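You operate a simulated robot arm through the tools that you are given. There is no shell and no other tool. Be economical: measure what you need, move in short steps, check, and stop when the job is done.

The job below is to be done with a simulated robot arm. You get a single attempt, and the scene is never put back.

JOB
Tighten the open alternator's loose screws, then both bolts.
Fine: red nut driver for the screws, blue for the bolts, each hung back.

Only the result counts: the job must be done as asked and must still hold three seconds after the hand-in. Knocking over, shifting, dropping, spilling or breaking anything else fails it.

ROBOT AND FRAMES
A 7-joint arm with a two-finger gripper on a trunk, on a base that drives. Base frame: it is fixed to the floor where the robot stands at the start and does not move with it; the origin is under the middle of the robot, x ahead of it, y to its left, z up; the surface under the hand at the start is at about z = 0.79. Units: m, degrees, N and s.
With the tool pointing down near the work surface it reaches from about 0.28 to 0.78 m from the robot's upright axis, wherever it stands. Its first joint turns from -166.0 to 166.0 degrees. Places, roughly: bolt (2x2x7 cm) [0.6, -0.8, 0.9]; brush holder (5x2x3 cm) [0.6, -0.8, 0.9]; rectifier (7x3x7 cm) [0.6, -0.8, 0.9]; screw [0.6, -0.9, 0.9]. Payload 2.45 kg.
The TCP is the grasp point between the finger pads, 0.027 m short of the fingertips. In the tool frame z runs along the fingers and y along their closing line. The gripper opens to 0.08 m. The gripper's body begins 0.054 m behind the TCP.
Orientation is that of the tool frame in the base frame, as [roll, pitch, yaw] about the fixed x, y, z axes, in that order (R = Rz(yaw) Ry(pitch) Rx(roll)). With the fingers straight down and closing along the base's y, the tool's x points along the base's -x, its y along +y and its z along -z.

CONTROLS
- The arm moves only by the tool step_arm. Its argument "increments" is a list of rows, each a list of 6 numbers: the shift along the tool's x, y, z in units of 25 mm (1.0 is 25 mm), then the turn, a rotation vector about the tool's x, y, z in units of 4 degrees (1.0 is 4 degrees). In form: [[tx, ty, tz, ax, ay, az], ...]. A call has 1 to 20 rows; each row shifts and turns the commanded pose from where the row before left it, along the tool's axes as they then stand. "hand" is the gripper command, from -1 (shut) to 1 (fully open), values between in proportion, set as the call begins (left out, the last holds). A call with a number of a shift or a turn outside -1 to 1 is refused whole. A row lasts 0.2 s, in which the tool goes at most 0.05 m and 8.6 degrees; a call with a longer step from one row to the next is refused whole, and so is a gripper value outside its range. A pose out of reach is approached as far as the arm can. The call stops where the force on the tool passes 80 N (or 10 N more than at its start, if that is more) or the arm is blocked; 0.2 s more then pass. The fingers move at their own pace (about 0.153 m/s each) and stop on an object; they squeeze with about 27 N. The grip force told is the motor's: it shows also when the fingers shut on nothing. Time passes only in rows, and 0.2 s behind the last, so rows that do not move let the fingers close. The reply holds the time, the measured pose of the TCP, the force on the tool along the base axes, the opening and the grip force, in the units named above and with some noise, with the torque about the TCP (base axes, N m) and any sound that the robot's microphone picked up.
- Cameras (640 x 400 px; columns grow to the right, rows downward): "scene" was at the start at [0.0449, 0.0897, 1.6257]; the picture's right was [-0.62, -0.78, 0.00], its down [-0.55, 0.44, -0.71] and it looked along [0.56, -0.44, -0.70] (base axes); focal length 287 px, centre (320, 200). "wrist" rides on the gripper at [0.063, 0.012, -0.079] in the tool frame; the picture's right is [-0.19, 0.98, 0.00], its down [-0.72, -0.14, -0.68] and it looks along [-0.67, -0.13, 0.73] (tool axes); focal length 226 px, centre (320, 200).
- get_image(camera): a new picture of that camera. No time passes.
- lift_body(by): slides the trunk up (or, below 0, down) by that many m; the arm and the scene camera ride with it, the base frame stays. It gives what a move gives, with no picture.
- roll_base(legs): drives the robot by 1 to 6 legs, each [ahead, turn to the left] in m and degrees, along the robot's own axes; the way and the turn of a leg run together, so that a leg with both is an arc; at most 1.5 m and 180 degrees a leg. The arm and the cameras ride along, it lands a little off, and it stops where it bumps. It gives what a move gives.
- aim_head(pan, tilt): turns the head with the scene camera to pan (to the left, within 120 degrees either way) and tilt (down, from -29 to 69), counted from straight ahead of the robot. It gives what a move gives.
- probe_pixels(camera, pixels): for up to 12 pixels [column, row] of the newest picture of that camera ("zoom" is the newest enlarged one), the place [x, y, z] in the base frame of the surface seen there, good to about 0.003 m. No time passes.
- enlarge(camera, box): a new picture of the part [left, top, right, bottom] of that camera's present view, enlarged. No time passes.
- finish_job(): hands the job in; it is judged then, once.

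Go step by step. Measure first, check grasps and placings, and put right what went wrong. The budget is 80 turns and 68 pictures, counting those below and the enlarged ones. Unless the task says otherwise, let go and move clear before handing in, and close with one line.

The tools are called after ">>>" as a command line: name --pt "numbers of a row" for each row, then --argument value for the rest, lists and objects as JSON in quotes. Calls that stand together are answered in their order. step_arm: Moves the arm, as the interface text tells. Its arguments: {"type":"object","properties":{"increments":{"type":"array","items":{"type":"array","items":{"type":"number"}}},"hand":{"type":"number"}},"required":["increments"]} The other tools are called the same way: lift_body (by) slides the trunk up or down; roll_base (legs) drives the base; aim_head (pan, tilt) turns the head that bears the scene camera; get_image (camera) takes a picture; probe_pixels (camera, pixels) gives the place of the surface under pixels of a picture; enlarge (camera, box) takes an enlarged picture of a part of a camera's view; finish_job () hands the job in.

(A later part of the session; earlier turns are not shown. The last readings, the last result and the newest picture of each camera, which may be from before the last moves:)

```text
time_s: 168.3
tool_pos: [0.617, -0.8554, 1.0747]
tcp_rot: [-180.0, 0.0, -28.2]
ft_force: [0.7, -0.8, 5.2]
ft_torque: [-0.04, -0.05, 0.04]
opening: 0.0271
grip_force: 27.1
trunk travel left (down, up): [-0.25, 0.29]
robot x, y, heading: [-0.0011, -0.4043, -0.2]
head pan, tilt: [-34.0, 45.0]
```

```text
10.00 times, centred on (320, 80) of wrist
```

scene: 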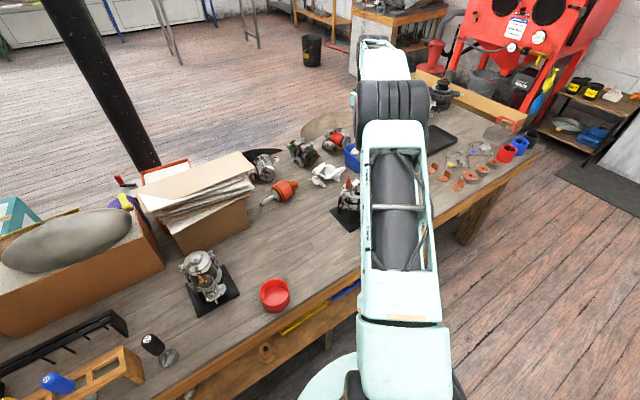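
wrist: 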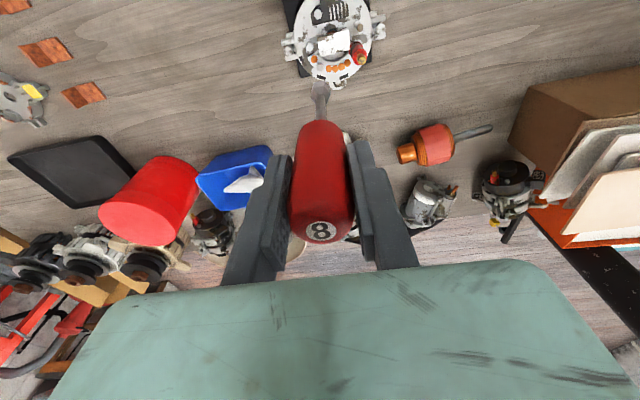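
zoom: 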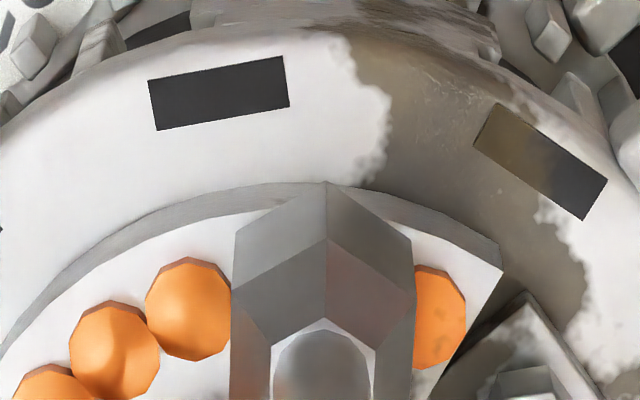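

Force fell again, from 10 N to 5 N over about 280°, so the screw is still advancing. I'll run another pass with a touch more downward feed.

>>> step_arm --pt "0 0 -0.4 0 0 0" --pt "0 0 -0.4 0 0 0" --pt "0 0 0 0 0 -1" --pt "0 0 0 0 0 -1" --pt "0 0 0 0 0 -1" --pt "0 0 0 0 0 -1" --pt "0 0 0 0 0 -1" --pt "0 0 0 0 0 -1" --pt "0 0 0 0 0 -1" --pt "0 0 0 0 0 -1" --pt "0 0 0 0 0 -1" --pt "0 0 0 0 0 -1" --pt "0 0 0 0 0 -1" --pt "0 0 0 0 0 -1" --pt "0 0 0 0 0 -1" --pt "0 0 0 0 0 -1" --pt "0 0 0 0 0 -1" --pt "0 0 0 0 0 -1" --pt "0 0 0 0 0 -1" --pt "0 0 0 0 0 -1"

>>> step_arm --pt "0 0 0 0 0 -1" --pt "0 0 0 0 0 -1" --pt "0 0 0 0 0 -1" --pt "0 0 0 0 0 -1" --pt "0 0 0 0 0 -1" --pt "0 0 0 0 0 -1" --pt "0 0 0 0 0 -1" --pt "0 0 0 0 0 -1" --pt "0 0 0 0 0 -1" --pt "0 0 0 0 0 -1" --pt "0 0 0 0 0 -1" --pt "0 0 0 0 0 -1" --pt "0 0 0 0 0 -1" --pt "0 0 0 0 0 -1" --pt "0 0 0 0 0 -1" --pt "0 0 0 0 0 -1" --pt "0 0 0 0 0 -1" --pt "0 0 0 0 0 -1" --pt "0 0 0 0 0 -1" --pt "0 0 0 0 0 -1"

>>> step_arm --pt "0 0 0 0 0 -1" --pt "0 0 0 0 0 -1" --pt "0 0 0 0 0 -1" --pt "0 0 0 0 0 -1" --pt "0 0 0 0 0 -1" --pt "0 0 0 0 0 -1" --pt "0 0 0 0 0 -1" --pt "0 0 0 0 0 -1" --pt "0 0 0 0 0 -1" --pt "0 0 0 0 0 -1" --pt "0 0 0 0 0 -1" --pt "0 0 0 0 0 -1" --pt "0 0 0 0 0 -1" --pt "0 0 0 0 0 -1" --pt "0 0 0 0 0 -1" --pt "0 0 0 0 0 -1" --pt "0 0 0 0 0 -1" --pt "0 0 0 0 0 -1" --pt "0 0 0 0 0 -1" --pt "0 0 0 0 0 -1"

>>> step_arm --pt "0 0 0 0 0 -1" --pt "0 0 0 0 0 -1" --pt "0 0 0 0 0 -1" --pt "0 0 0 0 0 -1" --pt "0 0 0 0 0 -1" --pt "0 0 0 0 0 -1" --pt "0 0 0 0 0 -1" --pt "0 0 0 0 0 -1" --pt "0 0 0 0 0 -1" --pt "0 0 0 0 0 -1" --pt "0 0 0 0 0 -1" --pt "0 0 0 0 0 -1" --pt "0 0 0 0 0 -1" --pt "0 0 0 0 0 -1" --pt "0 0 0 0 0 -1" --pt "0 0 0 0 0 -1"

>>> step_arm --pt "0 0 0.2 0 0 0" --pt "0 0 0.2 0 0 0" --pt "0 0 0.2 0 0 0" --pt "0 0 0.22 0 0 0" --pt "0 0 0 0 0 1" --pt "0 0 0 0 0 1" --pt "0 0 0 0 0 1" --pt "0 0 0 0 0 1" --pt "0 0 0 0 0 1" --pt "0 0 0 0 0 1" --pt "0 0 0 0 0 1" --pt "0 0 0 0 0 1" --pt "0 0 0 0 0 1" --pt "0 0 0 0 0 1" --pt "0 0 0 0 0 1" --pt "0 0 0 0 0 1"

>>> step_arm --pt "0 0 0 0 0 1" --pt "0 0 0 0 0 1" --pt "0 0 0 0 0 1" --pt "0 0 0 0 0 1" --pt "0 0 0 0 0 1" --pt "0 0 0 0 0 1" --pt "0 0 0 0 0 1" --pt "0 0 0 0 0 1" --pt "0 0 0 0 0 1" --pt "0 0 0 0 0 1" --pt "0 0 0 0 0 1" --pt "0 0 0 0 0 1" --pt "0 0 0 0 0 1" --pt "0 0 0 0 0 1" --pt "0 0 0 0 0 1" --pt "0 0 0 0 0 1" --pt "0 0 0 0 0 1" --pt "0 0 0 0 0 1" --pt "0 0 0 0 0 1" --pt "0 0 0 0 0 1"

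>>> step_arm --pt "0 0 0 0 0 1" --pt "0 0 0 0 0 1" --pt "0 0 0 0 0 1" --pt "0 0 0 0 0 1" --pt "0 0 0 0 0 1" --pt "0 0 0 0 0 1" --pt "0 0 0 0 0 1" --pt "0 0 0 0 0 1" --pt "0 0 0 0 0 1" --pt "0 0 0 0 0 1" --pt "0 0 0 0 0 1" --pt "0 0 0 0 0 1" --pt "0 0 0 0 0 1" --pt "0 0 0 0 0 1" --pt "0 0 0 0 0 1" --pt "0 0 0 0 0 1" --pt "0 0 0 0 0 1" --pt "0 0 0 0 0 1" --pt "0 0 0 0 0 1" --pt "0 0 0 0 0 1"

>>> step_arm --pt "0 0 0 0 0 1" --pt "0 0 0 0 0 1" --pt "0 0 0 0 0 1" --pt "0 0 0 0 0 1" --pt "0 0 0 0 0 1" --pt "0 0 0 0 0 1" --pt "0 0 0 0 0 1" --pt "0 0 0 0 0 1" --pt "0 0 0 0 0 1" --pt "0 0 0 0 0 1" --pt "0 0 0 0 0 1" --pt "0 0 0 0 0 1" --pt "0 0 0 0 0 1" --pt "0 0 0 0 0 1" --pt "0 0 0 0 0 1" --pt "0 0 0 0 0 1" --pt "0 0 0 0 0 1" --pt "0 0 0 0 0 1" --pt "0 0 0 0 0 1" --pt "0 0 0 0 0 1"

```text
time_s: 172.5
tool_pos: [0.6168, -0.8566, 1.094]
tcp_rot: [-180.0, -0.1, 44.0]
ft_force: [-0.6, -0.5, -1.8]
ft_torque: [0.0, 0.01, -0.03]
opening: 0.0275
grip_force: 27.3
trunk travel left (down, up): [-0.25, 0.29]
robot x, y, heading: [-0.0037, -0.4028, -0.1]
head pan, tilt: [-34.0, 45.0]
```

```text
time_s: 176.7
tool_pos: [0.6173, -0.856, 1.0942]
tcp_rot: [179.9, 0.0, 123.9]
ft_force: [-0.7, 0.9, -0.4]
ft_torque: [-0.05, -0.03, 0.01]
opening: 0.0272
grip_force: 27.1
trunk travel left (down, up): [-0.25, 0.29]
robot x, y, heading: [-0.0006, -0.4032, -0.2]
head pan, tilt: [-34.0, 45.0]
```

```text
time_s: 180.9
tool_pos: [0.6176, -0.8579, 1.0944]
tcp_rot: [-180.0, 0.0, -156.0]
ft_force: [-0.4, 0.3, -1.7]
ft_torque: [-0.02, -0.03, 0.02]
opening: 0.0272
grip_force: 27.5
trunk travel left (down, up): [-0.25, 0.29]
robot x, y, heading: [-0.0013, -0.4033, -0.2]
head pan, tilt: [-34.0, 45.0]
```

```text
time_s: 184.3
tool_pos: [0.6162, -0.856, 1.0942]
tcp_rot: [180.0, 0.0, -92.0]
ft_force: [1.1, 0.1, 0.0]
ft_torque: [-0.01, 0.01, 0.01]
opening: 0.0273
grip_force: 27.2
trunk travel left (down, up): [-0.25, 0.29]
robot x, y, heading: [-0.0018, -0.403, -0.0]
head pan, tilt: [-34.0, 45.0]
```

```text
time_s: 187.7
tool_pos: [0.6163, -0.8569, 1.0748]
tcp_rot: [-179.9, -0.1, -140.2]
ft_force: [-1.0, 2.0, 9.2]
ft_torque: [0.35, 0.08, 0.05]
opening: 0.0272
grip_force: 27.1
trunk travel left (down, up): [-0.25, 0.29]
robot x, y, heading: [-0.0063, -0.405, -0.0]
head pan, tilt: [-34.0, 45.0]
```

```text
time_s: 191.9
tool_pos: [0.6175, -0.8564, 1.0742]
tcp_rot: [-180.0, 0.1, 139.8]
ft_force: [1.2, 0.9, 9.0]
ft_torque: [0.13, -0.22, 0.03]
opening: 0.0273
grip_force: 26.9
trunk travel left (down, up): [-0.25, 0.29]
robot x, y, heading: [0.0016, -0.4056, -0.4]
head pan, tilt: [-34.0, 45.0]
```

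```text
time_s: 196.1
tool_pos: [0.6174, -0.8557, 1.0745]
tcp_rot: [180.0, 0.1, 59.8]
ft_force: [0.7, 0.0, 9.6]
ft_torque: [-0.17, -0.23, 0.03]
opening: 0.0273
grip_force: 26.9
trunk travel left (down, up): [-0.25, 0.29]
robot x, y, heading: [-0.0051, -0.4037, -0.2]
head pan, tilt: [-34.0, 45.0]
```

```text
time_s: 200.3
tool_pos: [0.6166, -0.856, 1.073]
tcp_rot: [-180.0, -0.1, -20.1]
ft_force: [1.0, -0.6, 8.9]
ft_torque: [-0.12, -0.11, 0.05]
opening: 0.0272
grip_force: 27.2
trunk travel left (down, up): [-0.25, 0.29]
robot x, y, heading: [-0.0042, -0.4066, -0.3]
head pan, tilt: [-34.0, 45.0]
```

Torque still hasn't built up, so I'll lift and check the screw's height and the seat gap.

>>> step_arm --pt "0 0 0 0 0 1" --pt "0 0 0 0 0 1" --pt "0 0 0 0 0 1" --pt "0 0 0 0 0 1" --pt "0 0 0 0 0 1" --pt "0 0 0 0 0 1"

>>> step_arm --pt "0 0 -0.5 0 0 0" --pt "0 0 -1 0 0 0" --pt "0 0 -0.6 0 0 0"

>>> enlarge --camera "wrist" --box '[308, 56, 348, 86]'

>>> probe_pixels --camera "zoom" --pixels '[[198, 232], [185, 215], [215, 245], [170, 232], [230, 225], [200, 255], [265, 160], [480, 300], [470, 330], [490, 310]]'

```text
time_s: 201.7
tool_pos: [0.6176, -0.8563, 1.0731]
tcp_rot: [180.0, 0.0, -44.2]
ft_force: [2.7, 0.0, 5.9]
ft_torque: [-0.06, -0.42, 0.02]
opening: 0.0273
grip_force: 26.9
trunk travel left (down, up): [-0.25, 0.29]
robot x, y, heading: [-0.0033, -0.4067, -0.2]
head pan, tilt: [-34.0, 45.0]
```

```text
time_s: 202.5
tool_pos: [0.6174, -0.8552, 1.126]
tcp_rot: [180.0, 0.0, -44.2]
ft_force: [-0.4, -0.3, -0.2]
ft_torque: [0.0, -0.04, -0.01]
opening: 0.0274
grip_force: 27.3
trunk travel left (down, up): [-0.25, 0.29]
robot x, y, heading: [-0.0012, -0.4014, -0.2]
head pan, tilt: [-34.0, 45.0]
```

```text
13.33 times, centred on (328, 71) of wrist
```

zoom: 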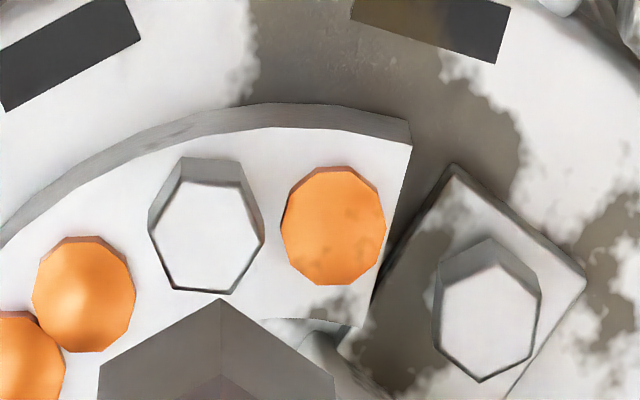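

```text
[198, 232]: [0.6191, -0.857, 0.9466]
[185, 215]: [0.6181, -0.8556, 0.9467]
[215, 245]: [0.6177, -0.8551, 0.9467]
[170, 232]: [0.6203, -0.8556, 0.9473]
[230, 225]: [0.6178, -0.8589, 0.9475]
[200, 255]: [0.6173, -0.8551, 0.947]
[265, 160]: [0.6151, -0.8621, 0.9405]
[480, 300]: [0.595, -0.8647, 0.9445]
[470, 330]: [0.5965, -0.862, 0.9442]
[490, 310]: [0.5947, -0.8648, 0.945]
```

C's head now stands about 6.3 mm over its seat, the same as the tight screw A, so C appears seated. B still stands about 9 mm proud, so I'll unwind and move over to B.

>>> step_arm --pt "0 0 0 0 0 -1" --pt "0 0 0 0 0 -1" --pt "0 0 0 0 0 -1" --pt "0 0 0 0 0 -1" --pt "0 0 0 0 0 -1" --pt "0 0 0 0 0 -1" --pt "0 0 0 0 0 -1" --pt "0 0 0 0 0 -1" --pt "0 0 0 0 0 -1" --pt "0 0 0 0 0 -1" --pt "0 0 0 0 0 -1" --pt "0 0 0 0 0 -1" --pt "0 0 0 0 0 -1" --pt "0 0 0 0 0 -1" --pt "0 0 0 0 0 -1" --pt "0 0 0 0 0 -1" --pt "0 0 0 0 0 -1" --pt "0 0 0 0 0 -1" --pt "0 0 0 0 0 -1"

>>> step_arm --pt "0 0 0 0 0 -1" --pt "0 0 0 0 0 -1" --pt "0 0 0 0 0 -1" --pt "0 0 0 0 0 -1" --pt "0 0 0 0 0 -1" --pt "0 0 0 0 0 -1" --pt "0 0 0 0 0 -1" --pt "0 0 0 0 0 -1" --pt "0 0 0 0 0 -1" --pt "0 0 0 0 0 -1" --pt "0 0 0 0 0 -1" --pt "0 0 0 0 0 -1" --pt "0 0 0 0 0 -1" --pt "0 0 0 0 0 -1" --pt "0 0 0 0 0 -1" --pt "0 0 0 0 0 -1" --pt "0 0 0 0 0 -1" --pt "0 0 0 0 0 -1"

>>> step_arm --pt "0 0 0 0 0 -1" --pt "0 0 0 0 0 -1" --pt "0 0 0 0 0 -1" --pt "0 0 0 0 0 -1" --pt "0 0 0 0 0 -1" --pt "0 0 0 0 0 -1" --pt "0 0 0 0 0 -1" --pt "0 0 0 0 0 -1" --pt "0 0 0 0 0 -1" --pt "0 0 0 0 0 -1" --pt "0 0 0 0 0 -1" --pt "0 0 0 0 0 -1" --pt "0 0 0 0 0 -1" --pt "0 0 0 0 0 -1" --pt "0 0 0 0 0 -1" --pt "0 0 0 0 0 -1" --pt "0 0 0 0 0 -1" --pt "0 0 0 0 0 -1" --pt "0 0 0 0 0 -1"

>>> step_arm --pt "0 0 0 0 0 -1" --pt "0 0 0 0 0 -1" --pt "0 0 0 0 0 -1" --pt "0 0 0 0 0 -1" --pt "0 0 0 0 0 -1" --pt "0 0 0 0 0 -1" --pt "0 0 0 0 0 -1" --pt "0 0 0 0 0 -1" --pt "0 0 0 0 0 -1" --pt "0 0 0 0 0 -1" --pt "0 0 0 0 0 -1" --pt "0 0 0 0 0 -1" --pt "0 0 0 0 0 -1" --pt "0 0 0 0 0 -1" --pt "0 0 0 0 0 -1" --pt "0 0 0 0 0 -1" --pt "0 0 0 0 0 -1" --pt "0 0 0 0 0 -1" --pt "0 0 0 0 0 -1"

>>> step_arm --pt "0.516 0.778 0 0 0 0" --pt "0 0 0.8 0 0 0" --pt "0 0 0.6 0 0 0"

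>>> enlarge --camera "wrist" --box '[285, 45, 355, 100]'

```text
time_s: 206.5
tool_pos: [0.6179, -0.8555, 1.1255]
tcp_rot: [180.0, 0.0, 31.9]
ft_force: [-0.2, -0.4, -1.1]
ft_torque: [0.0, 0.02, 0.01]
opening: 0.0275
grip_force: 26.7
trunk travel left (down, up): [-0.25, 0.29]
robot x, y, heading: [-0.0046, -0.4017, -0.2]
head pan, tilt: [-34.0, 45.0]
```

```text
time_s: 210.3
tool_pos: [0.6169, -0.8561, 1.1262]
tcp_rot: [180.0, 0.1, 103.9]
ft_force: [-0.6, -0.1, -0.5]
ft_torque: [-0.02, -0.04, -0.02]
opening: 0.0273
grip_force: 26.9
trunk travel left (down, up): [-0.25, 0.29]
robot x, y, heading: [-0.0023, -0.4029, -0.2]
head pan, tilt: [-34.0, 45.0]
```

```text
time_s: 214.3
tool_pos: [0.6166, -0.8549, 1.1266]
tcp_rot: [180.0, 0.1, 179.9]
ft_force: [-0.1, -0.8, -0.9]
ft_torque: [-0.01, 0.04, 0.0]
opening: 0.0273
grip_force: 27.4
trunk travel left (down, up): [-0.25, 0.29]
robot x, y, heading: [0.0004, -0.4049, -0.2]
head pan, tilt: [-34.0, 45.0]
```

```text
time_s: 218.3
tool_pos: [0.6178, -0.855, 1.1256]
tcp_rot: [180.0, 0.0, -104.1]
ft_force: [-0.8, -0.4, -1.2]
ft_torque: [0.01, 0.01, -0.02]
opening: 0.0273
grip_force: 26.8
trunk travel left (down, up): [-0.25, 0.29]
robot x, y, heading: [-0.0026, -0.4066, -0.2]
head pan, tilt: [-34.0, 45.0]
```

```text
time_s: 219.1
tool_pos: [0.5954, -0.8631, 1.089]
tcp_rot: [-180.0, 0.0, -104.2]
ft_force: [-0.1, 0.3, -1.7]
ft_torque: [-0.02, 0.02, -0.03]
opening: 0.0274
grip_force: 26.7
trunk travel left (down, up): [-0.25, 0.29]
robot x, y, heading: [-0.0029, -0.4031, -0.3]
head pan, tilt: [-34.0, 45.0]
```

```text
7.27 times, centred on (320, 72) of wrist
```

zoom: 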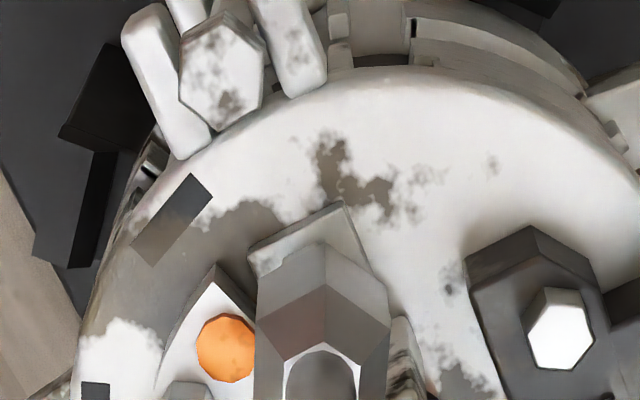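

The socket is over B on its tab, clear of the brush block. I'll lower gently and turn.

>>> step_arm --pt "0 0 0.2 0 0 0" --pt "0 0 0.2 0 0 0" --pt "0 0 0.1 0 0 0" --pt "0 0 0.06 0 0 0"

>>> step_arm --pt "0 0 0.06 0 0 0" --pt "0 0 0.06 0 0 0" --pt "0 0 0 0 0 0"

```text
time_s: 220.1
tool_pos: [0.5956, -0.8629, 1.0766]
tcp_rot: [-180.0, 0.0, -104.1]
ft_force: [0.6, 0.2, -0.9]
ft_torque: [-0.01, -0.01, 0.03]
opening: 0.0275
grip_force: 27.5
trunk travel left (down, up): [-0.25, 0.29]
robot x, y, heading: [0.0002, -0.4034, -0.4]
head pan, tilt: [-34.0, 45.0]
```

```text
time_s: 220.9
tool_pos: [0.5953, -0.8641, 1.0735]
tcp_rot: [180.0, 0.0, -104.2]
ft_force: [0.2, 0.4, -1.4]
ft_torque: [0.02, -0.02, 0.02]
opening: 0.0272
grip_force: 26.7
trunk travel left (down, up): [-0.25, 0.29]
robot x, y, heading: [0.0025, -0.4043, -0.0]
head pan, tilt: [-34.0, 45.0]
```

>>> step_arm --pt "0 0 0.06 0 0 0" --pt "0 0 0 0 0 0"

>>> step_arm --pt "0 0 0.06 0 0 0" --pt "0 0 0 0 0 0"

>>> step_arm --pt "0 0 0 0 0 1" --pt "0 0 0 0 0 1" --pt "0 0 0 0 0 1" --pt "0 0 0 0 0 1" --pt "0 0 0 0 0 1" --pt "0 0 0 0 0 1"

```text
time_s: 221.5
tool_pos: [0.596, -0.8645, 1.0723]
tcp_rot: [179.9, 0.0, -104.2]
ft_force: [0.3, -0.3, -0.6]
ft_torque: [0.02, 0.0, 0.0]
opening: 0.0271
grip_force: 27.2
trunk travel left (down, up): [-0.25, 0.29]
robot x, y, heading: [-0.0011, -0.4075, -0.2]
head pan, tilt: [-34.0, 45.0]
```

```text
time_s: 222.1
tool_pos: [0.5959, -0.8635, 1.0709]
tcp_rot: [180.0, 0.0, -104.1]
ft_force: [0.4, 0.0, -0.8]
ft_torque: [0.02, -0.03, 0.0]
opening: 0.0273
grip_force: 26.7
trunk travel left (down, up): [-0.25, 0.29]
robot x, y, heading: [-0.005, -0.4013, 0.1]
head pan, tilt: [-34.0, 45.0]
```

```text
time_s: 223.5
tool_pos: [0.5965, -0.8645, 1.0708]
tcp_rot: [-180.0, -0.1, -128.2]
ft_force: [0.1, 0.0, -1.8]
ft_torque: [0.02, -0.03, -0.01]
opening: 0.0273
grip_force: 26.7
trunk travel left (down, up): [-0.25, 0.29]
robot x, y, heading: [-0.0016, -0.4064, -0.2]
head pan, tilt: [-34.0, 45.0]
```

>>> step_arm --pt "0 0 0.06 0 0 0" --pt "0 0 0 0 0 0"

>>> step_arm --pt "0 0 0.06 0 0 0" --pt "0 0 0 0 0 0"

>>> step_arm --pt "0 0 0 0 0 1" --pt "0 0 0 0 0 1" --pt "0 0 0 0 0 1" --pt "0 0 0 0 0 1" --pt "0 0 0 0 0 1" --pt "0 0 0 0 0 1"

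```text
time_s: 224.1
tool_pos: [0.5953, -0.8634, 1.07]
tcp_rot: [-180.0, 0.0, -128.2]
ft_force: [0.6, -0.3, 0.9]
ft_torque: [0.0, -0.03, -0.03]
opening: 0.0274
grip_force: 27.1
trunk travel left (down, up): [-0.25, 0.29]
robot x, y, heading: [-0.0013, -0.4063, -0.0]
head pan, tilt: [-34.0, 45.0]
```

```text
time_s: 224.7
tool_pos: [0.597, -0.8635, 1.0696]
tcp_rot: [-179.9, 0.0, -128.0]
ft_force: [-0.3, 0.4, 13.7]
ft_torque: [0.2, -0.07, -0.04]
opening: 0.0273
grip_force: 27.0
trunk travel left (down, up): [-0.25, 0.29]
robot x, y, heading: [-0.0016, -0.4041, -0.4]
head pan, tilt: [-34.0, 45.0]
```

```text
time_s: 226.1
tool_pos: [0.594, -0.8635, 1.0698]
tcp_rot: [-179.9, 0.0, -152.2]
ft_force: [-0.8, 2.6, 21.1]
ft_torque: [0.35, 0.03, 0.08]
opening: 0.0275
grip_force: 27.0
trunk travel left (down, up): [-0.25, 0.29]
robot x, y, heading: [0.0016, -0.4039, -0.3]
head pan, tilt: [-34.0, 45.0]
```

Contact at 1.0697. I'll turn through the full remaining range.

>>> step_arm --pt "0 0 0 0 0 1" --pt "0 0 0 0 0 1" --pt "0 0 0 0 0 1" --pt "0 0 0 0 0 1" --pt "0 0 0 0 0 1" --pt "0 0 0 0 0 1" --pt "0 0 0 0 0 1" --pt "0 0 0 0 0 1" --pt "0 0 0 0 0 1" --pt "0 0 0 0 0 1"

>>> step_arm --pt "0 0 0 0 0 1" --pt "0 0 0 0 0 1" --pt "0 0 0 0 0 1" --pt "0 0 0 0 0 1" --pt "0 0 0 0 0 1" --pt "0 0 0 0 0 1" --pt "0 0 0 0 0 1" --pt "0 0 0 0 0 1" --pt "0 0 0 0 0 1" --pt "0 0 0 0 0 1"

>>> step_arm --pt "0 0 0 0 0 1" --pt "0 0 0 0 0 1" --pt "0 0 0 0 0 1" --pt "0 0 0 0 0 1" --pt "0 0 0 0 0 1" --pt "0 0 0 0 0 1" --pt "0 0 0 0 0 1" --pt "0 0 0 0 0 1" --pt "0 0 0 0 0 1" --pt "0 0 0 0 0 1"

>>> step_arm --pt "0 0 0 0 0 1" --pt "0 0 0 0 0 1" --pt "0 0 0 0 0 1" --pt "0 0 0 0 0 1" --pt "0 0 0 0 0 1" --pt "0 0 0 0 0 1" --pt "0 0 0 0 0 1" --pt "0 0 0 0 0 1" --pt "0 0 0 0 0 1" --pt "0 0 0 0 0 1"

>>> step_arm --pt "0 0 0 0 0 1" --pt "0 0 0 0 0 1" --pt "0 0 0 0 0 1" --pt "0 0 0 0 0 1" --pt "0 0 0 0 0 1" --pt "0 0 0 0 0 1" --pt "0 0 0 0 0 1" --pt "0 0 0 0 0 1" --pt "0 0 0 0 0 1" --pt "0 0 0 0 0 1"

>>> step_arm --pt "0 0 0 0 0 1" --pt "0 0 0 0 0 1" --pt "0 0 0 0 0 1" --pt "0 0 0 0 0 1" --pt "0 0 0 0 0 1" --pt "0 0 0 0 0 1" --pt "0 0 0 0 0 1" --pt "0 0 0 0 0 1" --pt "0 0 0 0 0 1" --pt "0 0 0 0 0 1"

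```text
time_s: 228.3
tool_pos: [0.5946, -0.8626, 1.0688]
tcp_rot: [-179.9, 0.1, 167.8]
ft_force: [-0.7, 3.4, 22.7]
ft_torque: [0.34, -0.11, 0.08]
opening: 0.0271
grip_force: 27.1
trunk travel left (down, up): [-0.25, 0.29]
robot x, y, heading: [-0.0013, -0.4043, -0.3]
head pan, tilt: [-34.0, 45.0]
```

```text
time_s: 230.5
tool_pos: [0.5948, -0.8627, 1.0688]
tcp_rot: [-179.9, 0.2, 127.8]
ft_force: [2.7, 1.1, 19.0]
ft_torque: [0.13, -0.39, 0.07]
opening: 0.0272
grip_force: 27.0
trunk travel left (down, up): [-0.25, 0.29]
robot x, y, heading: [-0.0012, -0.4036, -0.5]
head pan, tilt: [-34.0, 45.0]
```

```text
time_s: 232.7
tool_pos: [0.5946, -0.8625, 1.069]
tcp_rot: [179.8, 0.1, 87.8]
ft_force: [2.4, -0.9, 21.3]
ft_torque: [-0.1, -0.26, 0.04]
opening: 0.0275
grip_force: 26.7
trunk travel left (down, up): [-0.25, 0.29]
robot x, y, heading: [-0.0012, -0.4038, -0.2]
head pan, tilt: [-34.0, 45.0]
```

```text
time_s: 234.9
tool_pos: [0.5947, -0.8632, 1.0689]
tcp_rot: [179.9, -0.1, 47.7]
ft_force: [1.2, -2.4, 17.6]
ft_torque: [-0.39, -0.14, 0.06]
opening: 0.0274
grip_force: 27.2
trunk travel left (down, up): [-0.25, 0.29]
robot x, y, heading: [-0.0015, -0.4031, -0.3]
head pan, tilt: [-34.0, 45.0]
```

```text
time_s: 237.1
tool_pos: [0.5955, -0.8633, 1.0692]
tcp_rot: [-180.0, -0.2, 7.7]
ft_force: [3.5, -3.6, 17.5]
ft_torque: [-0.33, -0.33, 0.03]
opening: 0.0273
grip_force: 26.7
trunk travel left (down, up): [-0.25, 0.29]
robot x, y, heading: [-0.0008, -0.4057, -0.1]
head pan, tilt: [-34.0, 45.0]
```

```text
time_s: 239.3
tool_pos: [0.595, -0.8619, 1.0681]
tcp_rot: [180.0, -0.2, -32.1]
ft_force: [2.1, -2.0, 13.9]
ft_torque: [-0.14, -0.31, 0.05]
opening: 0.0272
grip_force: 27.1
trunk travel left (down, up): [-0.25, 0.29]
robot x, y, heading: [-0.0027, -0.4024, -0.1]
head pan, tilt: [-34.0, 45.0]
```

On B the force fell from 22 N to 14 N over 200°, so it is advancing about 0.6–0.8 mm per turn. I'll run more passes on B.

>>> step_arm --pt "0 0 0 0 0 1" --pt "0 0 0 0 0 1" --pt "0 0 0 0 0 1" --pt "0 0 0 0 0 1" --pt "0 0 -0.4 0 0 0" --pt "0 0 -0.4 0 0 0" --pt "0 0 0 0 0 -1" --pt "0 0 0 0 0 -1" --pt "0 0 0 0 0 -1" --pt "0 0 0 0 0 -1" --pt "0 0 0 0 0 -1" --pt "0 0 0 0 0 -1" --pt "0 0 0 0 0 -1" --pt "0 0 0 0 0 -1" --pt "0 0 0 0 0 -1" --pt "0 0 0 0 0 -1" --pt "0 0 0 0 0 -1" --pt "0 0 0 0 0 -1" --pt "0 0 0 0 0 -1" --pt "0 0 0 0 0 -1"

>>> step_arm --pt "0 0 0 0 0 -1" --pt "0 0 0 0 0 -1" --pt "0 0 0 0 0 -1" --pt "0 0 0 0 0 -1" --pt "0 0 0 0 0 -1" --pt "0 0 0 0 0 -1" --pt "0 0 0 0 0 -1" --pt "0 0 0 0 0 -1" --pt "0 0 0 0 0 -1" --pt "0 0 0 0 0 -1" --pt "0 0 0 0 0 -1" --pt "0 0 0 0 0 -1" --pt "0 0 0 0 0 -1" --pt "0 0 0 0 0 -1" --pt "0 0 0 0 0 -1" --pt "0 0 0 0 0 -1" --pt "0 0 0 0 0 -1" --pt "0 0 0 0 0 -1" --pt "0 0 0 0 0 -1" --pt "0 0 0 0 0 -1"

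>>> step_arm --pt "0 0 0 0 0 -1" --pt "0 0 0 0 0 -1" --pt "0 0 0 0 0 -1" --pt "0 0 0 0 0 -1" --pt "0 0 0 0 0 -1" --pt "0 0 0 0 0 -1" --pt "0 0 0 0 0 -1" --pt "0 0 0 0 0 -1" --pt "0 0 0 0 0 -1" --pt "0 0 0 0 0 -1" --pt "0 0 0 0 0 -1" --pt "0 0 0 0 0 -1" --pt "0 0 0 0 0 -1" --pt "0 0 0 0 0 -1" --pt "0 0 0 0 0 -1" --pt "0 0 0 0 0 -1" --pt "0 0 0 0 0 -1" --pt "0 0 0 0 0 -1" --pt "0 0 0 0 0 -1" --pt "0 0 0 0 0 -1"

>>> step_arm --pt "0 0 0 0 0 -1" --pt "0 0 0 0 0 -1" --pt "0 0 0 0 0 -1" --pt "0 0 0 0 0 -1" --pt "0 0 0 0 0 -1" --pt "0 0 0 0 0 -1" --pt "0 0 0 0 0 -1" --pt "0 0 0 0 0 -1" --pt "0 0 0 0 0 -1" --pt "0 0 0 0 0 -1" --pt "0 0 0 0 0 -1" --pt "0 0 0 0 0 -1" --pt "0 0 0 0 0 -1" --pt "0 0 0 0 0 -1" --pt "0 0 0 0 0 -1" --pt "0 0 0 0 0 -1" --pt "0 0 0 0 0 -1" --pt "0 0 0 0 0 -1" --pt "0 0 0 0 0 -1" --pt "0 0 0 0 0 -1"

>>> step_arm --pt "0 0 0.2 0 0 0" --pt "0 0 0.2 0 0 0" --pt "0 0 0.2 0 0 0" --pt "0 0 0.21 0 0 0" --pt "0 0 0 0 0 1" --pt "0 0 0 0 0 1" --pt "0 0 0 0 0 1" --pt "0 0 0 0 0 1" --pt "0 0 0 0 0 1" --pt "0 0 0 0 0 1" --pt "0 0 0 0 0 1" --pt "0 0 0 0 0 1" --pt "0 0 0 0 0 1" --pt "0 0 0 0 0 1" --pt "0 0 0 0 0 1" --pt "0 0 0 0 0 1"

>>> step_arm --pt "0 0 0 0 0 1" --pt "0 0 0 0 0 1" --pt "0 0 0 0 0 1" --pt "0 0 0 0 0 1" --pt "0 0 0 0 0 1" --pt "0 0 0 0 0 1" --pt "0 0 0 0 0 1" --pt "0 0 0 0 0 1" --pt "0 0 0 0 0 1" --pt "0 0 0 0 0 1" --pt "0 0 0 0 0 1" --pt "0 0 0 0 0 1" --pt "0 0 0 0 0 1" --pt "0 0 0 0 0 1" --pt "0 0 0 0 0 1" --pt "0 0 0 0 0 1" --pt "0 0 0 0 0 1" --pt "0 0 0 0 0 1" --pt "0 0 0 0 0 1" --pt "0 0 0 0 0 1"

>>> step_arm --pt "0 0 0 0 0 1" --pt "0 0 0 0 0 1" --pt "0 0 0 0 0 1" --pt "0 0 0 0 0 1" --pt "0 0 0 0 0 1" --pt "0 0 0 0 0 1" --pt "0 0 0 0 0 1" --pt "0 0 0 0 0 1" --pt "0 0 0 0 0 1" --pt "0 0 0 0 0 1" --pt "0 0 0 0 0 1" --pt "0 0 0 0 0 1" --pt "0 0 0 0 0 1" --pt "0 0 0 0 0 1" --pt "0 0 0 0 0 1" --pt "0 0 0 0 0 1" --pt "0 0 0 0 0 1" --pt "0 0 0 0 0 1" --pt "0 0 0 0 0 1" --pt "0 0 0 0 0 1"

>>> step_arm --pt "0 0 0 0 0 1" --pt "0 0 0 0 0 1" --pt "0 0 0 0 0 1" --pt "0 0 0 0 0 1" --pt "0 0 0 0 0 1" --pt "0 0 0 0 0 1" --pt "0 0 0 0 0 1" --pt "0 0 0 0 0 1" --pt "0 0 0 0 0 1" --pt "0 0 0 0 0 1" --pt "0 0 0 0 0 1" --pt "0 0 0 0 0 1" --pt "0 0 0 0 0 1" --pt "0 0 0 0 0 1" --pt "0 0 0 0 0 1" --pt "0 0 0 0 0 1" --pt "0 0 0 0 0 1" --pt "0 0 0 0 0 1" --pt "0 0 0 0 0 1" --pt "0 0 0 0 0 1"

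```text
time_s: 243.5
tool_pos: [0.5951, -0.8651, 1.0873]
tcp_rot: [-179.9, 0.0, 7.9]
ft_force: [-0.4, 0.9, -0.7]
ft_torque: [0.01, 0.0, -0.02]
opening: 0.0273
grip_force: 27.3
trunk travel left (down, up): [-0.25, 0.29]
robot x, y, heading: [-0.001, -0.4007, -0.2]
head pan, tilt: [-34.0, 45.0]
```

```text
time_s: 247.7
tool_pos: [0.5945, -0.8634, 1.0875]
tcp_rot: [179.9, 0.0, 88.0]
ft_force: [0.0, 0.7, -0.8]
ft_torque: [0.02, 0.0, 0.0]
opening: 0.0271
grip_force: 27.2
trunk travel left (down, up): [-0.25, 0.29]
robot x, y, heading: [-0.0013, -0.4081, -0.3]
head pan, tilt: [-34.0, 45.0]
```

```text
time_s: 251.9
tool_pos: [0.5942, -0.8639, 1.0875]
tcp_rot: [180.0, 0.1, 167.9]
ft_force: [0.3, 0.2, -0.8]
ft_torque: [-0.05, 0.0, 0.02]
opening: 0.0274
grip_force: 27.1
trunk travel left (down, up): [-0.25, 0.29]
robot x, y, heading: [-0.0001, -0.4108, -0.2]
head pan, tilt: [-34.0, 45.0]
```

```text
time_s: 256.1
tool_pos: [0.5959, -0.8645, 1.089]
tcp_rot: [-180.0, 0.0, -112.1]
ft_force: [-0.4, 0.7, -0.2]
ft_torque: [-0.01, -0.01, 0.02]
opening: 0.027
grip_force: 27.5
trunk travel left (down, up): [-0.25, 0.29]
robot x, y, heading: [-0.0035, -0.4013, -0.2]
head pan, tilt: [-34.0, 45.0]
```

```text
time_s: 259.5
tool_pos: [0.5956, -0.863, 1.069]
tcp_rot: [-180.0, 0.1, -160.3]
ft_force: [-1.4, 2.4, 11.2]
ft_torque: [0.26, -0.02, 0.06]
opening: 0.0271
grip_force: 27.0
trunk travel left (down, up): [-0.25, 0.29]
robot x, y, heading: [-0.0017, -0.4012, 0.1]
head pan, tilt: [-34.0, 45.0]
```

```text
time_s: 263.7
tool_pos: [0.5944, -0.8637, 1.0688]
tcp_rot: [180.0, 0.2, 119.8]
ft_force: [1.2, 1.1, 9.8]
ft_torque: [-0.09, -0.24, 0.02]
opening: 0.0275
grip_force: 27.2
trunk travel left (down, up): [-0.25, 0.29]
robot x, y, heading: [0.0022, -0.4041, -0.1]
head pan, tilt: [-34.0, 45.0]
```

```text
time_s: 267.9
tool_pos: [0.5949, -0.8642, 1.0688]
tcp_rot: [179.9, 0.0, 39.7]
ft_force: [-0.3, -1.7, 11.8]
ft_torque: [-0.3, 0.09, 0.04]
opening: 0.0274
grip_force: 26.4
trunk travel left (down, up): [-0.25, 0.29]
robot x, y, heading: [0.0004, -0.4066, -0.0]
head pan, tilt: [-34.0, 45.0]
```

```text
time_s: 272.1
tool_pos: [0.5956, -0.8629, 1.0688]
tcp_rot: [179.9, -0.1, -40.2]
ft_force: [0.0, 0.0, 8.9]
ft_torque: [-0.04, -0.03, 0.0]
opening: 0.0271
grip_force: 26.9
trunk travel left (down, up): [-0.25, 0.29]
robot x, y, heading: [-0.0022, -0.4022, -0.2]
head pan, tilt: [-34.0, 45.0]
```

I need to confirm B really turns and drops, so I'll lift and look at B and C together.

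>>> step_arm --pt "0 0 0 0 0 1" --pt "0 0 -0.5 0 0 0" --pt "0 0 -1 0 0 0" --pt "0 0 -0.6 0 0 0"

>>> enlarge --camera "wrist" --box '[294, 52, 348, 90]'

```text
time_s: 273.1
tool_pos: [0.5951, -0.8643, 1.1211]
tcp_rot: [-179.9, 0.0, -44.1]
ft_force: [0.0, 0.3, -0.1]
ft_torque: [-0.03, 0.0, 0.01]
opening: 0.0277
grip_force: 27.1
trunk travel left (down, up): [-0.25, 0.29]
robot x, y, heading: [-0.0047, -0.4023, -0.2]
head pan, tilt: [-34.0, 45.0]
```

```text
10.53 times, centred on (321, 71) of wrist
```

zoom: 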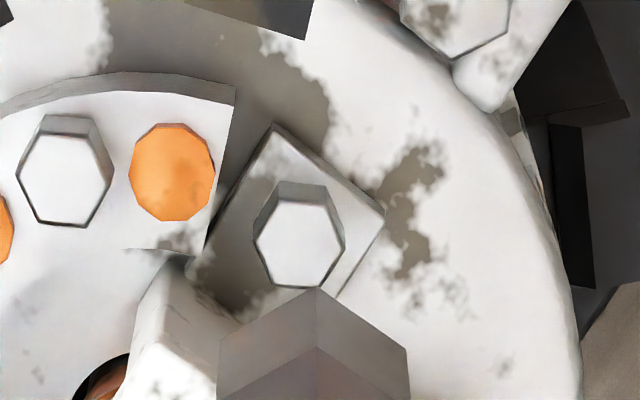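

B's hex now lies the same way as C's, where before it was point-up, so the driver is turning it. I'll measure heights.

>>> probe_pixels --camera "zoom" --pixels '[[298, 245], [285, 230], [315, 255], [280, 255], [320, 235], [300, 270], [360, 215], [275, 150], [65, 180], [55, 170], [80, 190], [225, 110]]'

```text
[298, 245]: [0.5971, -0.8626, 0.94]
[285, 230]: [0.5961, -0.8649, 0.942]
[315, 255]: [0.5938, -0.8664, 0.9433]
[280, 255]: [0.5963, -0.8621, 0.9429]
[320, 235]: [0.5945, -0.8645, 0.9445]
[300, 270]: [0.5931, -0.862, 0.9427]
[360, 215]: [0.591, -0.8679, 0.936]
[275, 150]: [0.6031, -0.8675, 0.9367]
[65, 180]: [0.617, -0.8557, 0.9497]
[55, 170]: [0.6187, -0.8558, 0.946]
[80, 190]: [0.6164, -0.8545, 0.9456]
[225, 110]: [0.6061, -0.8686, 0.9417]
```

B now stands about 6.3 mm over its tab, so it's close but shows no tightening torque yet. I'll do another pass on B.

>>> step_arm --pt "0 0 0 0 0 -1" --pt "0 0 0 0 0 -1" --pt "0 0 0 0 0 -1" --pt "0 0 0 0 0 -1" --pt "0 0 0 0 0 -1" --pt "0 0 0 0 0 -1" --pt "0 0 0 0 0 -1" --pt "0 0 0 0 0 -1" --pt "0 0 0 0 0 -1" --pt "0 0 0 0 0 -1" --pt "0 0 0 0 0 -1" --pt "0 0 0 0 0 -1" --pt "0 0 0 0 0 -1" --pt "0 0 0 0 0 -1" --pt "0 0 0 0 0 -1" --pt "0 0 0 0 0 -1" --pt "0 0 0 0 0 -1" --pt "0 0 0 0 0 -1" --pt "0 0 0 0 0 -1" --pt "0 0 0 0 0 -1"

>>> step_arm --pt "0 0 0 0 0 -1" --pt "0 0 0 0 0 -1" --pt "0 0 0 0 0 -1" --pt "0 0 0 0 0 -1" --pt "0 0 0 0 0 -1" --pt "0 0 0 0 0 -1" --pt "0 0 0 0 0 -1" --pt "0 0 0 0 0 -1" --pt "0 0 0 0 0 -1" --pt "0 0 0 0 0 -1" --pt "0 0 0 0 0 -1" --pt "0 0 0 0 0 -1" --pt "0 0 0 0 0 -1" --pt "0 0 0 0 0 -1" --pt "0 0 0 0 0 -1" --pt "0 0 0 0 0 -1" --pt "0 0 0 0 0 -1" --pt "0 0 0 0 0 -1" --pt "0 0 0 0 0 -1" --pt "0 0 0 0 0 -1"

>>> step_arm --pt "0 0 0 0 0 -1" --pt "0 0 0 0 0 -1" --pt "0 0 0 0 0 -1" --pt "0 0 0 0 0 -1" --pt "0 0 0 0 0 -1" --pt "0 0 0 0 0 -1" --pt "0 0 0 0 0 -1" --pt "0 0 0 0 0 -1" --pt "0 0 0 0 0 -1" --pt "0 0 0 0 0 -1" --pt "0 0 0 0 0 -1" --pt "0 0 0 0 0 -1" --pt "0 0 0 0 0 -1" --pt "0 0 0 0 0 -1" --pt "0 0 0 0 0 -1" --pt "0 0 0 0 0 -1" --pt "0 0 0 0 0 -1" --pt "0 0 0 0 0 -1" --pt "0 0 0 0 0 -1" --pt "0 0 0 0 0 -1"

>>> step_arm --pt "0 0 0 0 0 -1" --pt "0 0 0 0 0 -1" --pt "0 0 0 0 0 -1" --pt "0 0 0 0 0 -1" --pt "0 0 0 0 0 -1" --pt "0 0 0 0 0 -1" --pt "0 0 0 0 0 -1" --pt "0 0 0 0 0 -1" --pt "0 0 0 0 0 -1" --pt "0 0 0 0 0 -1" --pt "0 0 0 0 0 -1" --pt "0 0 0 0 0 -1" --pt "0 0 0 0 0 -1" --pt "0 0 0 0 0 -1" --pt "0 0 0 0 0 -1" --pt "0 0 0 0 0 -1" --pt "0 0 0 0 0 -1" --pt "0 0 0 0 0 -1"

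>>> step_arm --pt "0 0 0.6 0 0 0" --pt "0 0 0.7 0 0 0" --pt "0 0 0.2 0 0 0" --pt "0 0 0.2 0 0 0" --pt "0 0 0.2 0 0 0" --pt "0 0 0.23 0 0 0" --pt "0 0 0 0 0 1" --pt "0 0 0 0 0 1" --pt "0 0 0 0 0 1" --pt "0 0 0 0 0 1" --pt "0 0 0 0 0 1" --pt "0 0 0 0 0 1" --pt "0 0 0 0 0 1" --pt "0 0 0 0 0 1" --pt "0 0 0 0 0 1" --pt "0 0 0 0 0 1" --pt "0 0 0 0 0 1" --pt "0 0 0 0 0 1"

>>> step_arm --pt "0 0 0 0 0 1" --pt "0 0 0 0 0 1" --pt "0 0 0 0 0 1" --pt "0 0 0 0 0 1" --pt "0 0 0 0 0 1" --pt "0 0 0 0 0 1" --pt "0 0 0 0 0 1" --pt "0 0 0 0 0 1" --pt "0 0 0 0 0 1" --pt "0 0 0 0 0 1" --pt "0 0 0 0 0 1" --pt "0 0 0 0 0 1" --pt "0 0 0 0 0 1" --pt "0 0 0 0 0 1" --pt "0 0 0 0 0 1" --pt "0 0 0 0 0 1" --pt "0 0 0 0 0 1" --pt "0 0 0 0 0 1" --pt "0 0 0 0 0 1" --pt "0 0 0 0 0 1"

>>> step_arm --pt "0 0 0 0 0 1" --pt "0 0 0 0 0 1" --pt "0 0 0 0 0 1" --pt "0 0 0 0 0 1" --pt "0 0 0 0 0 1" --pt "0 0 0 0 0 1" --pt "0 0 0 0 0 1" --pt "0 0 0 0 0 1" --pt "0 0 0 0 0 1" --pt "0 0 0 0 0 1" --pt "0 0 0 0 0 1" --pt "0 0 0 0 0 1" --pt "0 0 0 0 0 1" --pt "0 0 0 0 0 1" --pt "0 0 0 0 0 1" --pt "0 0 0 0 0 1" --pt "0 0 0 0 0 1" --pt "0 0 0 0 0 1" --pt "0 0 0 0 0 1" --pt "0 0 0 0 0 1"

>>> step_arm --pt "0 0 0 0 0 1" --pt "0 0 0 0 0 1" --pt "0 0 0 0 0 1" --pt "0 0 0 0 0 1" --pt "0 0 0 0 0 1" --pt "0 0 0 0 0 1" --pt "0 0 0 0 0 1" --pt "0 0 0 0 0 1" --pt "0 0 0 0 0 1" --pt "0 0 0 0 0 1" --pt "0 0 0 0 0 1" --pt "0 0 0 0 0 1" --pt "0 0 0 0 0 1" --pt "0 0 0 0 0 1" --pt "0 0 0 0 0 1" --pt "0 0 0 0 0 1" --pt "0 0 0 0 0 1" --pt "0 0 0 0 0 1" --pt "0 0 0 0 0 1" --pt "0 0 0 0 0 1"

```text
time_s: 277.3
tool_pos: [0.5956, -0.8636, 1.12]
tcp_rot: [180.0, 0.0, 35.9]
ft_force: [-0.3, -0.7, -1.0]
ft_torque: [-0.01, 0.01, 0.01]
opening: 0.0272
grip_force: 26.8
trunk travel left (down, up): [-0.25, 0.29]
robot x, y, heading: [0.0007, -0.4079, -0.2]
head pan, tilt: [-34.0, 45.0]
```

```text
time_s: 281.5
tool_pos: [0.5962, -0.8634, 1.1198]
tcp_rot: [179.9, 0.1, 116.0]
ft_force: [0.8, -0.4, -0.6]
ft_torque: [0.02, -0.02, 0.02]
opening: 0.0274
grip_force: 27.3
trunk travel left (down, up): [-0.25, 0.29]
robot x, y, heading: [-0.0024, -0.4049, -0.5]
head pan, tilt: [-34.0, 45.0]
```

```text
time_s: 285.7
tool_pos: [0.5957, -0.864, 1.1203]
tcp_rot: [180.0, 0.1, -164.1]
ft_force: [0.4, 0.7, 0.0]
ft_torque: [-0.02, 0.01, -0.04]
opening: 0.0274
grip_force: 27.4
trunk travel left (down, up): [-0.25, 0.29]
robot x, y, heading: [-0.0013, -0.4072, -0.4]
head pan, tilt: [-34.0, 45.0]
```

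```text
time_s: 289.5
tool_pos: [0.597, -0.8643, 1.1206]
tcp_rot: [180.0, 0.1, -92.1]
ft_force: [0.9, 0.0, -0.3]
ft_torque: [-0.01, 0.0, -0.02]
opening: 0.0274
grip_force: 27.1
trunk travel left (down, up): [-0.25, 0.29]
robot x, y, heading: [-0.0007, -0.401, -0.1]
head pan, tilt: [-34.0, 45.0]
```

```text
time_s: 293.3
tool_pos: [0.594, -0.8639, 1.0674]
tcp_rot: [-179.9, 0.0, -140.2]
ft_force: [-2.6, 3.5, 14.5]
ft_torque: [0.42, 0.09, 0.03]
opening: 0.0272
grip_force: 26.9
trunk travel left (down, up): [-0.25, 0.29]
robot x, y, heading: [0.0003, -0.402, -0.2]
head pan, tilt: [-34.0, 45.0]
```

```text
time_s: 297.5
tool_pos: [0.5946, -0.863, 1.068]
tcp_rot: [180.0, 0.1, 139.8]
ft_force: [0.9, 1.7, 15.1]
ft_torque: [0.17, -0.19, 0.06]
opening: 0.0273
grip_force: 27.4
trunk travel left (down, up): [-0.25, 0.29]
robot x, y, heading: [-0.0018, -0.4026, -0.1]
head pan, tilt: [-34.0, 45.0]
```

```text
time_s: 301.7
tool_pos: [0.5943, -0.8636, 1.0671]
tcp_rot: [180.0, 0.0, 59.8]
ft_force: [2.2, -1.6, 13.1]
ft_torque: [-0.18, -0.11, 0.01]
opening: 0.0274
grip_force: 27.3
trunk travel left (down, up): [-0.25, 0.29]
robot x, y, heading: [-0.0009, -0.4055, -0.3]
head pan, tilt: [-34.0, 45.0]
```

```text
time_s: 305.9
tool_pos: [0.595, -0.8633, 1.0673]
tcp_rot: [180.0, 0.0, -20.2]
ft_force: [-0.1, -1.1, 9.3]
ft_torque: [-0.15, 0.06, 0.06]
opening: 0.0273
grip_force: 26.4
trunk travel left (down, up): [-0.25, 0.29]
robot x, y, heading: [-0.0003, -0.4055, -0.2]
head pan, tilt: [-34.0, 45.0]
```

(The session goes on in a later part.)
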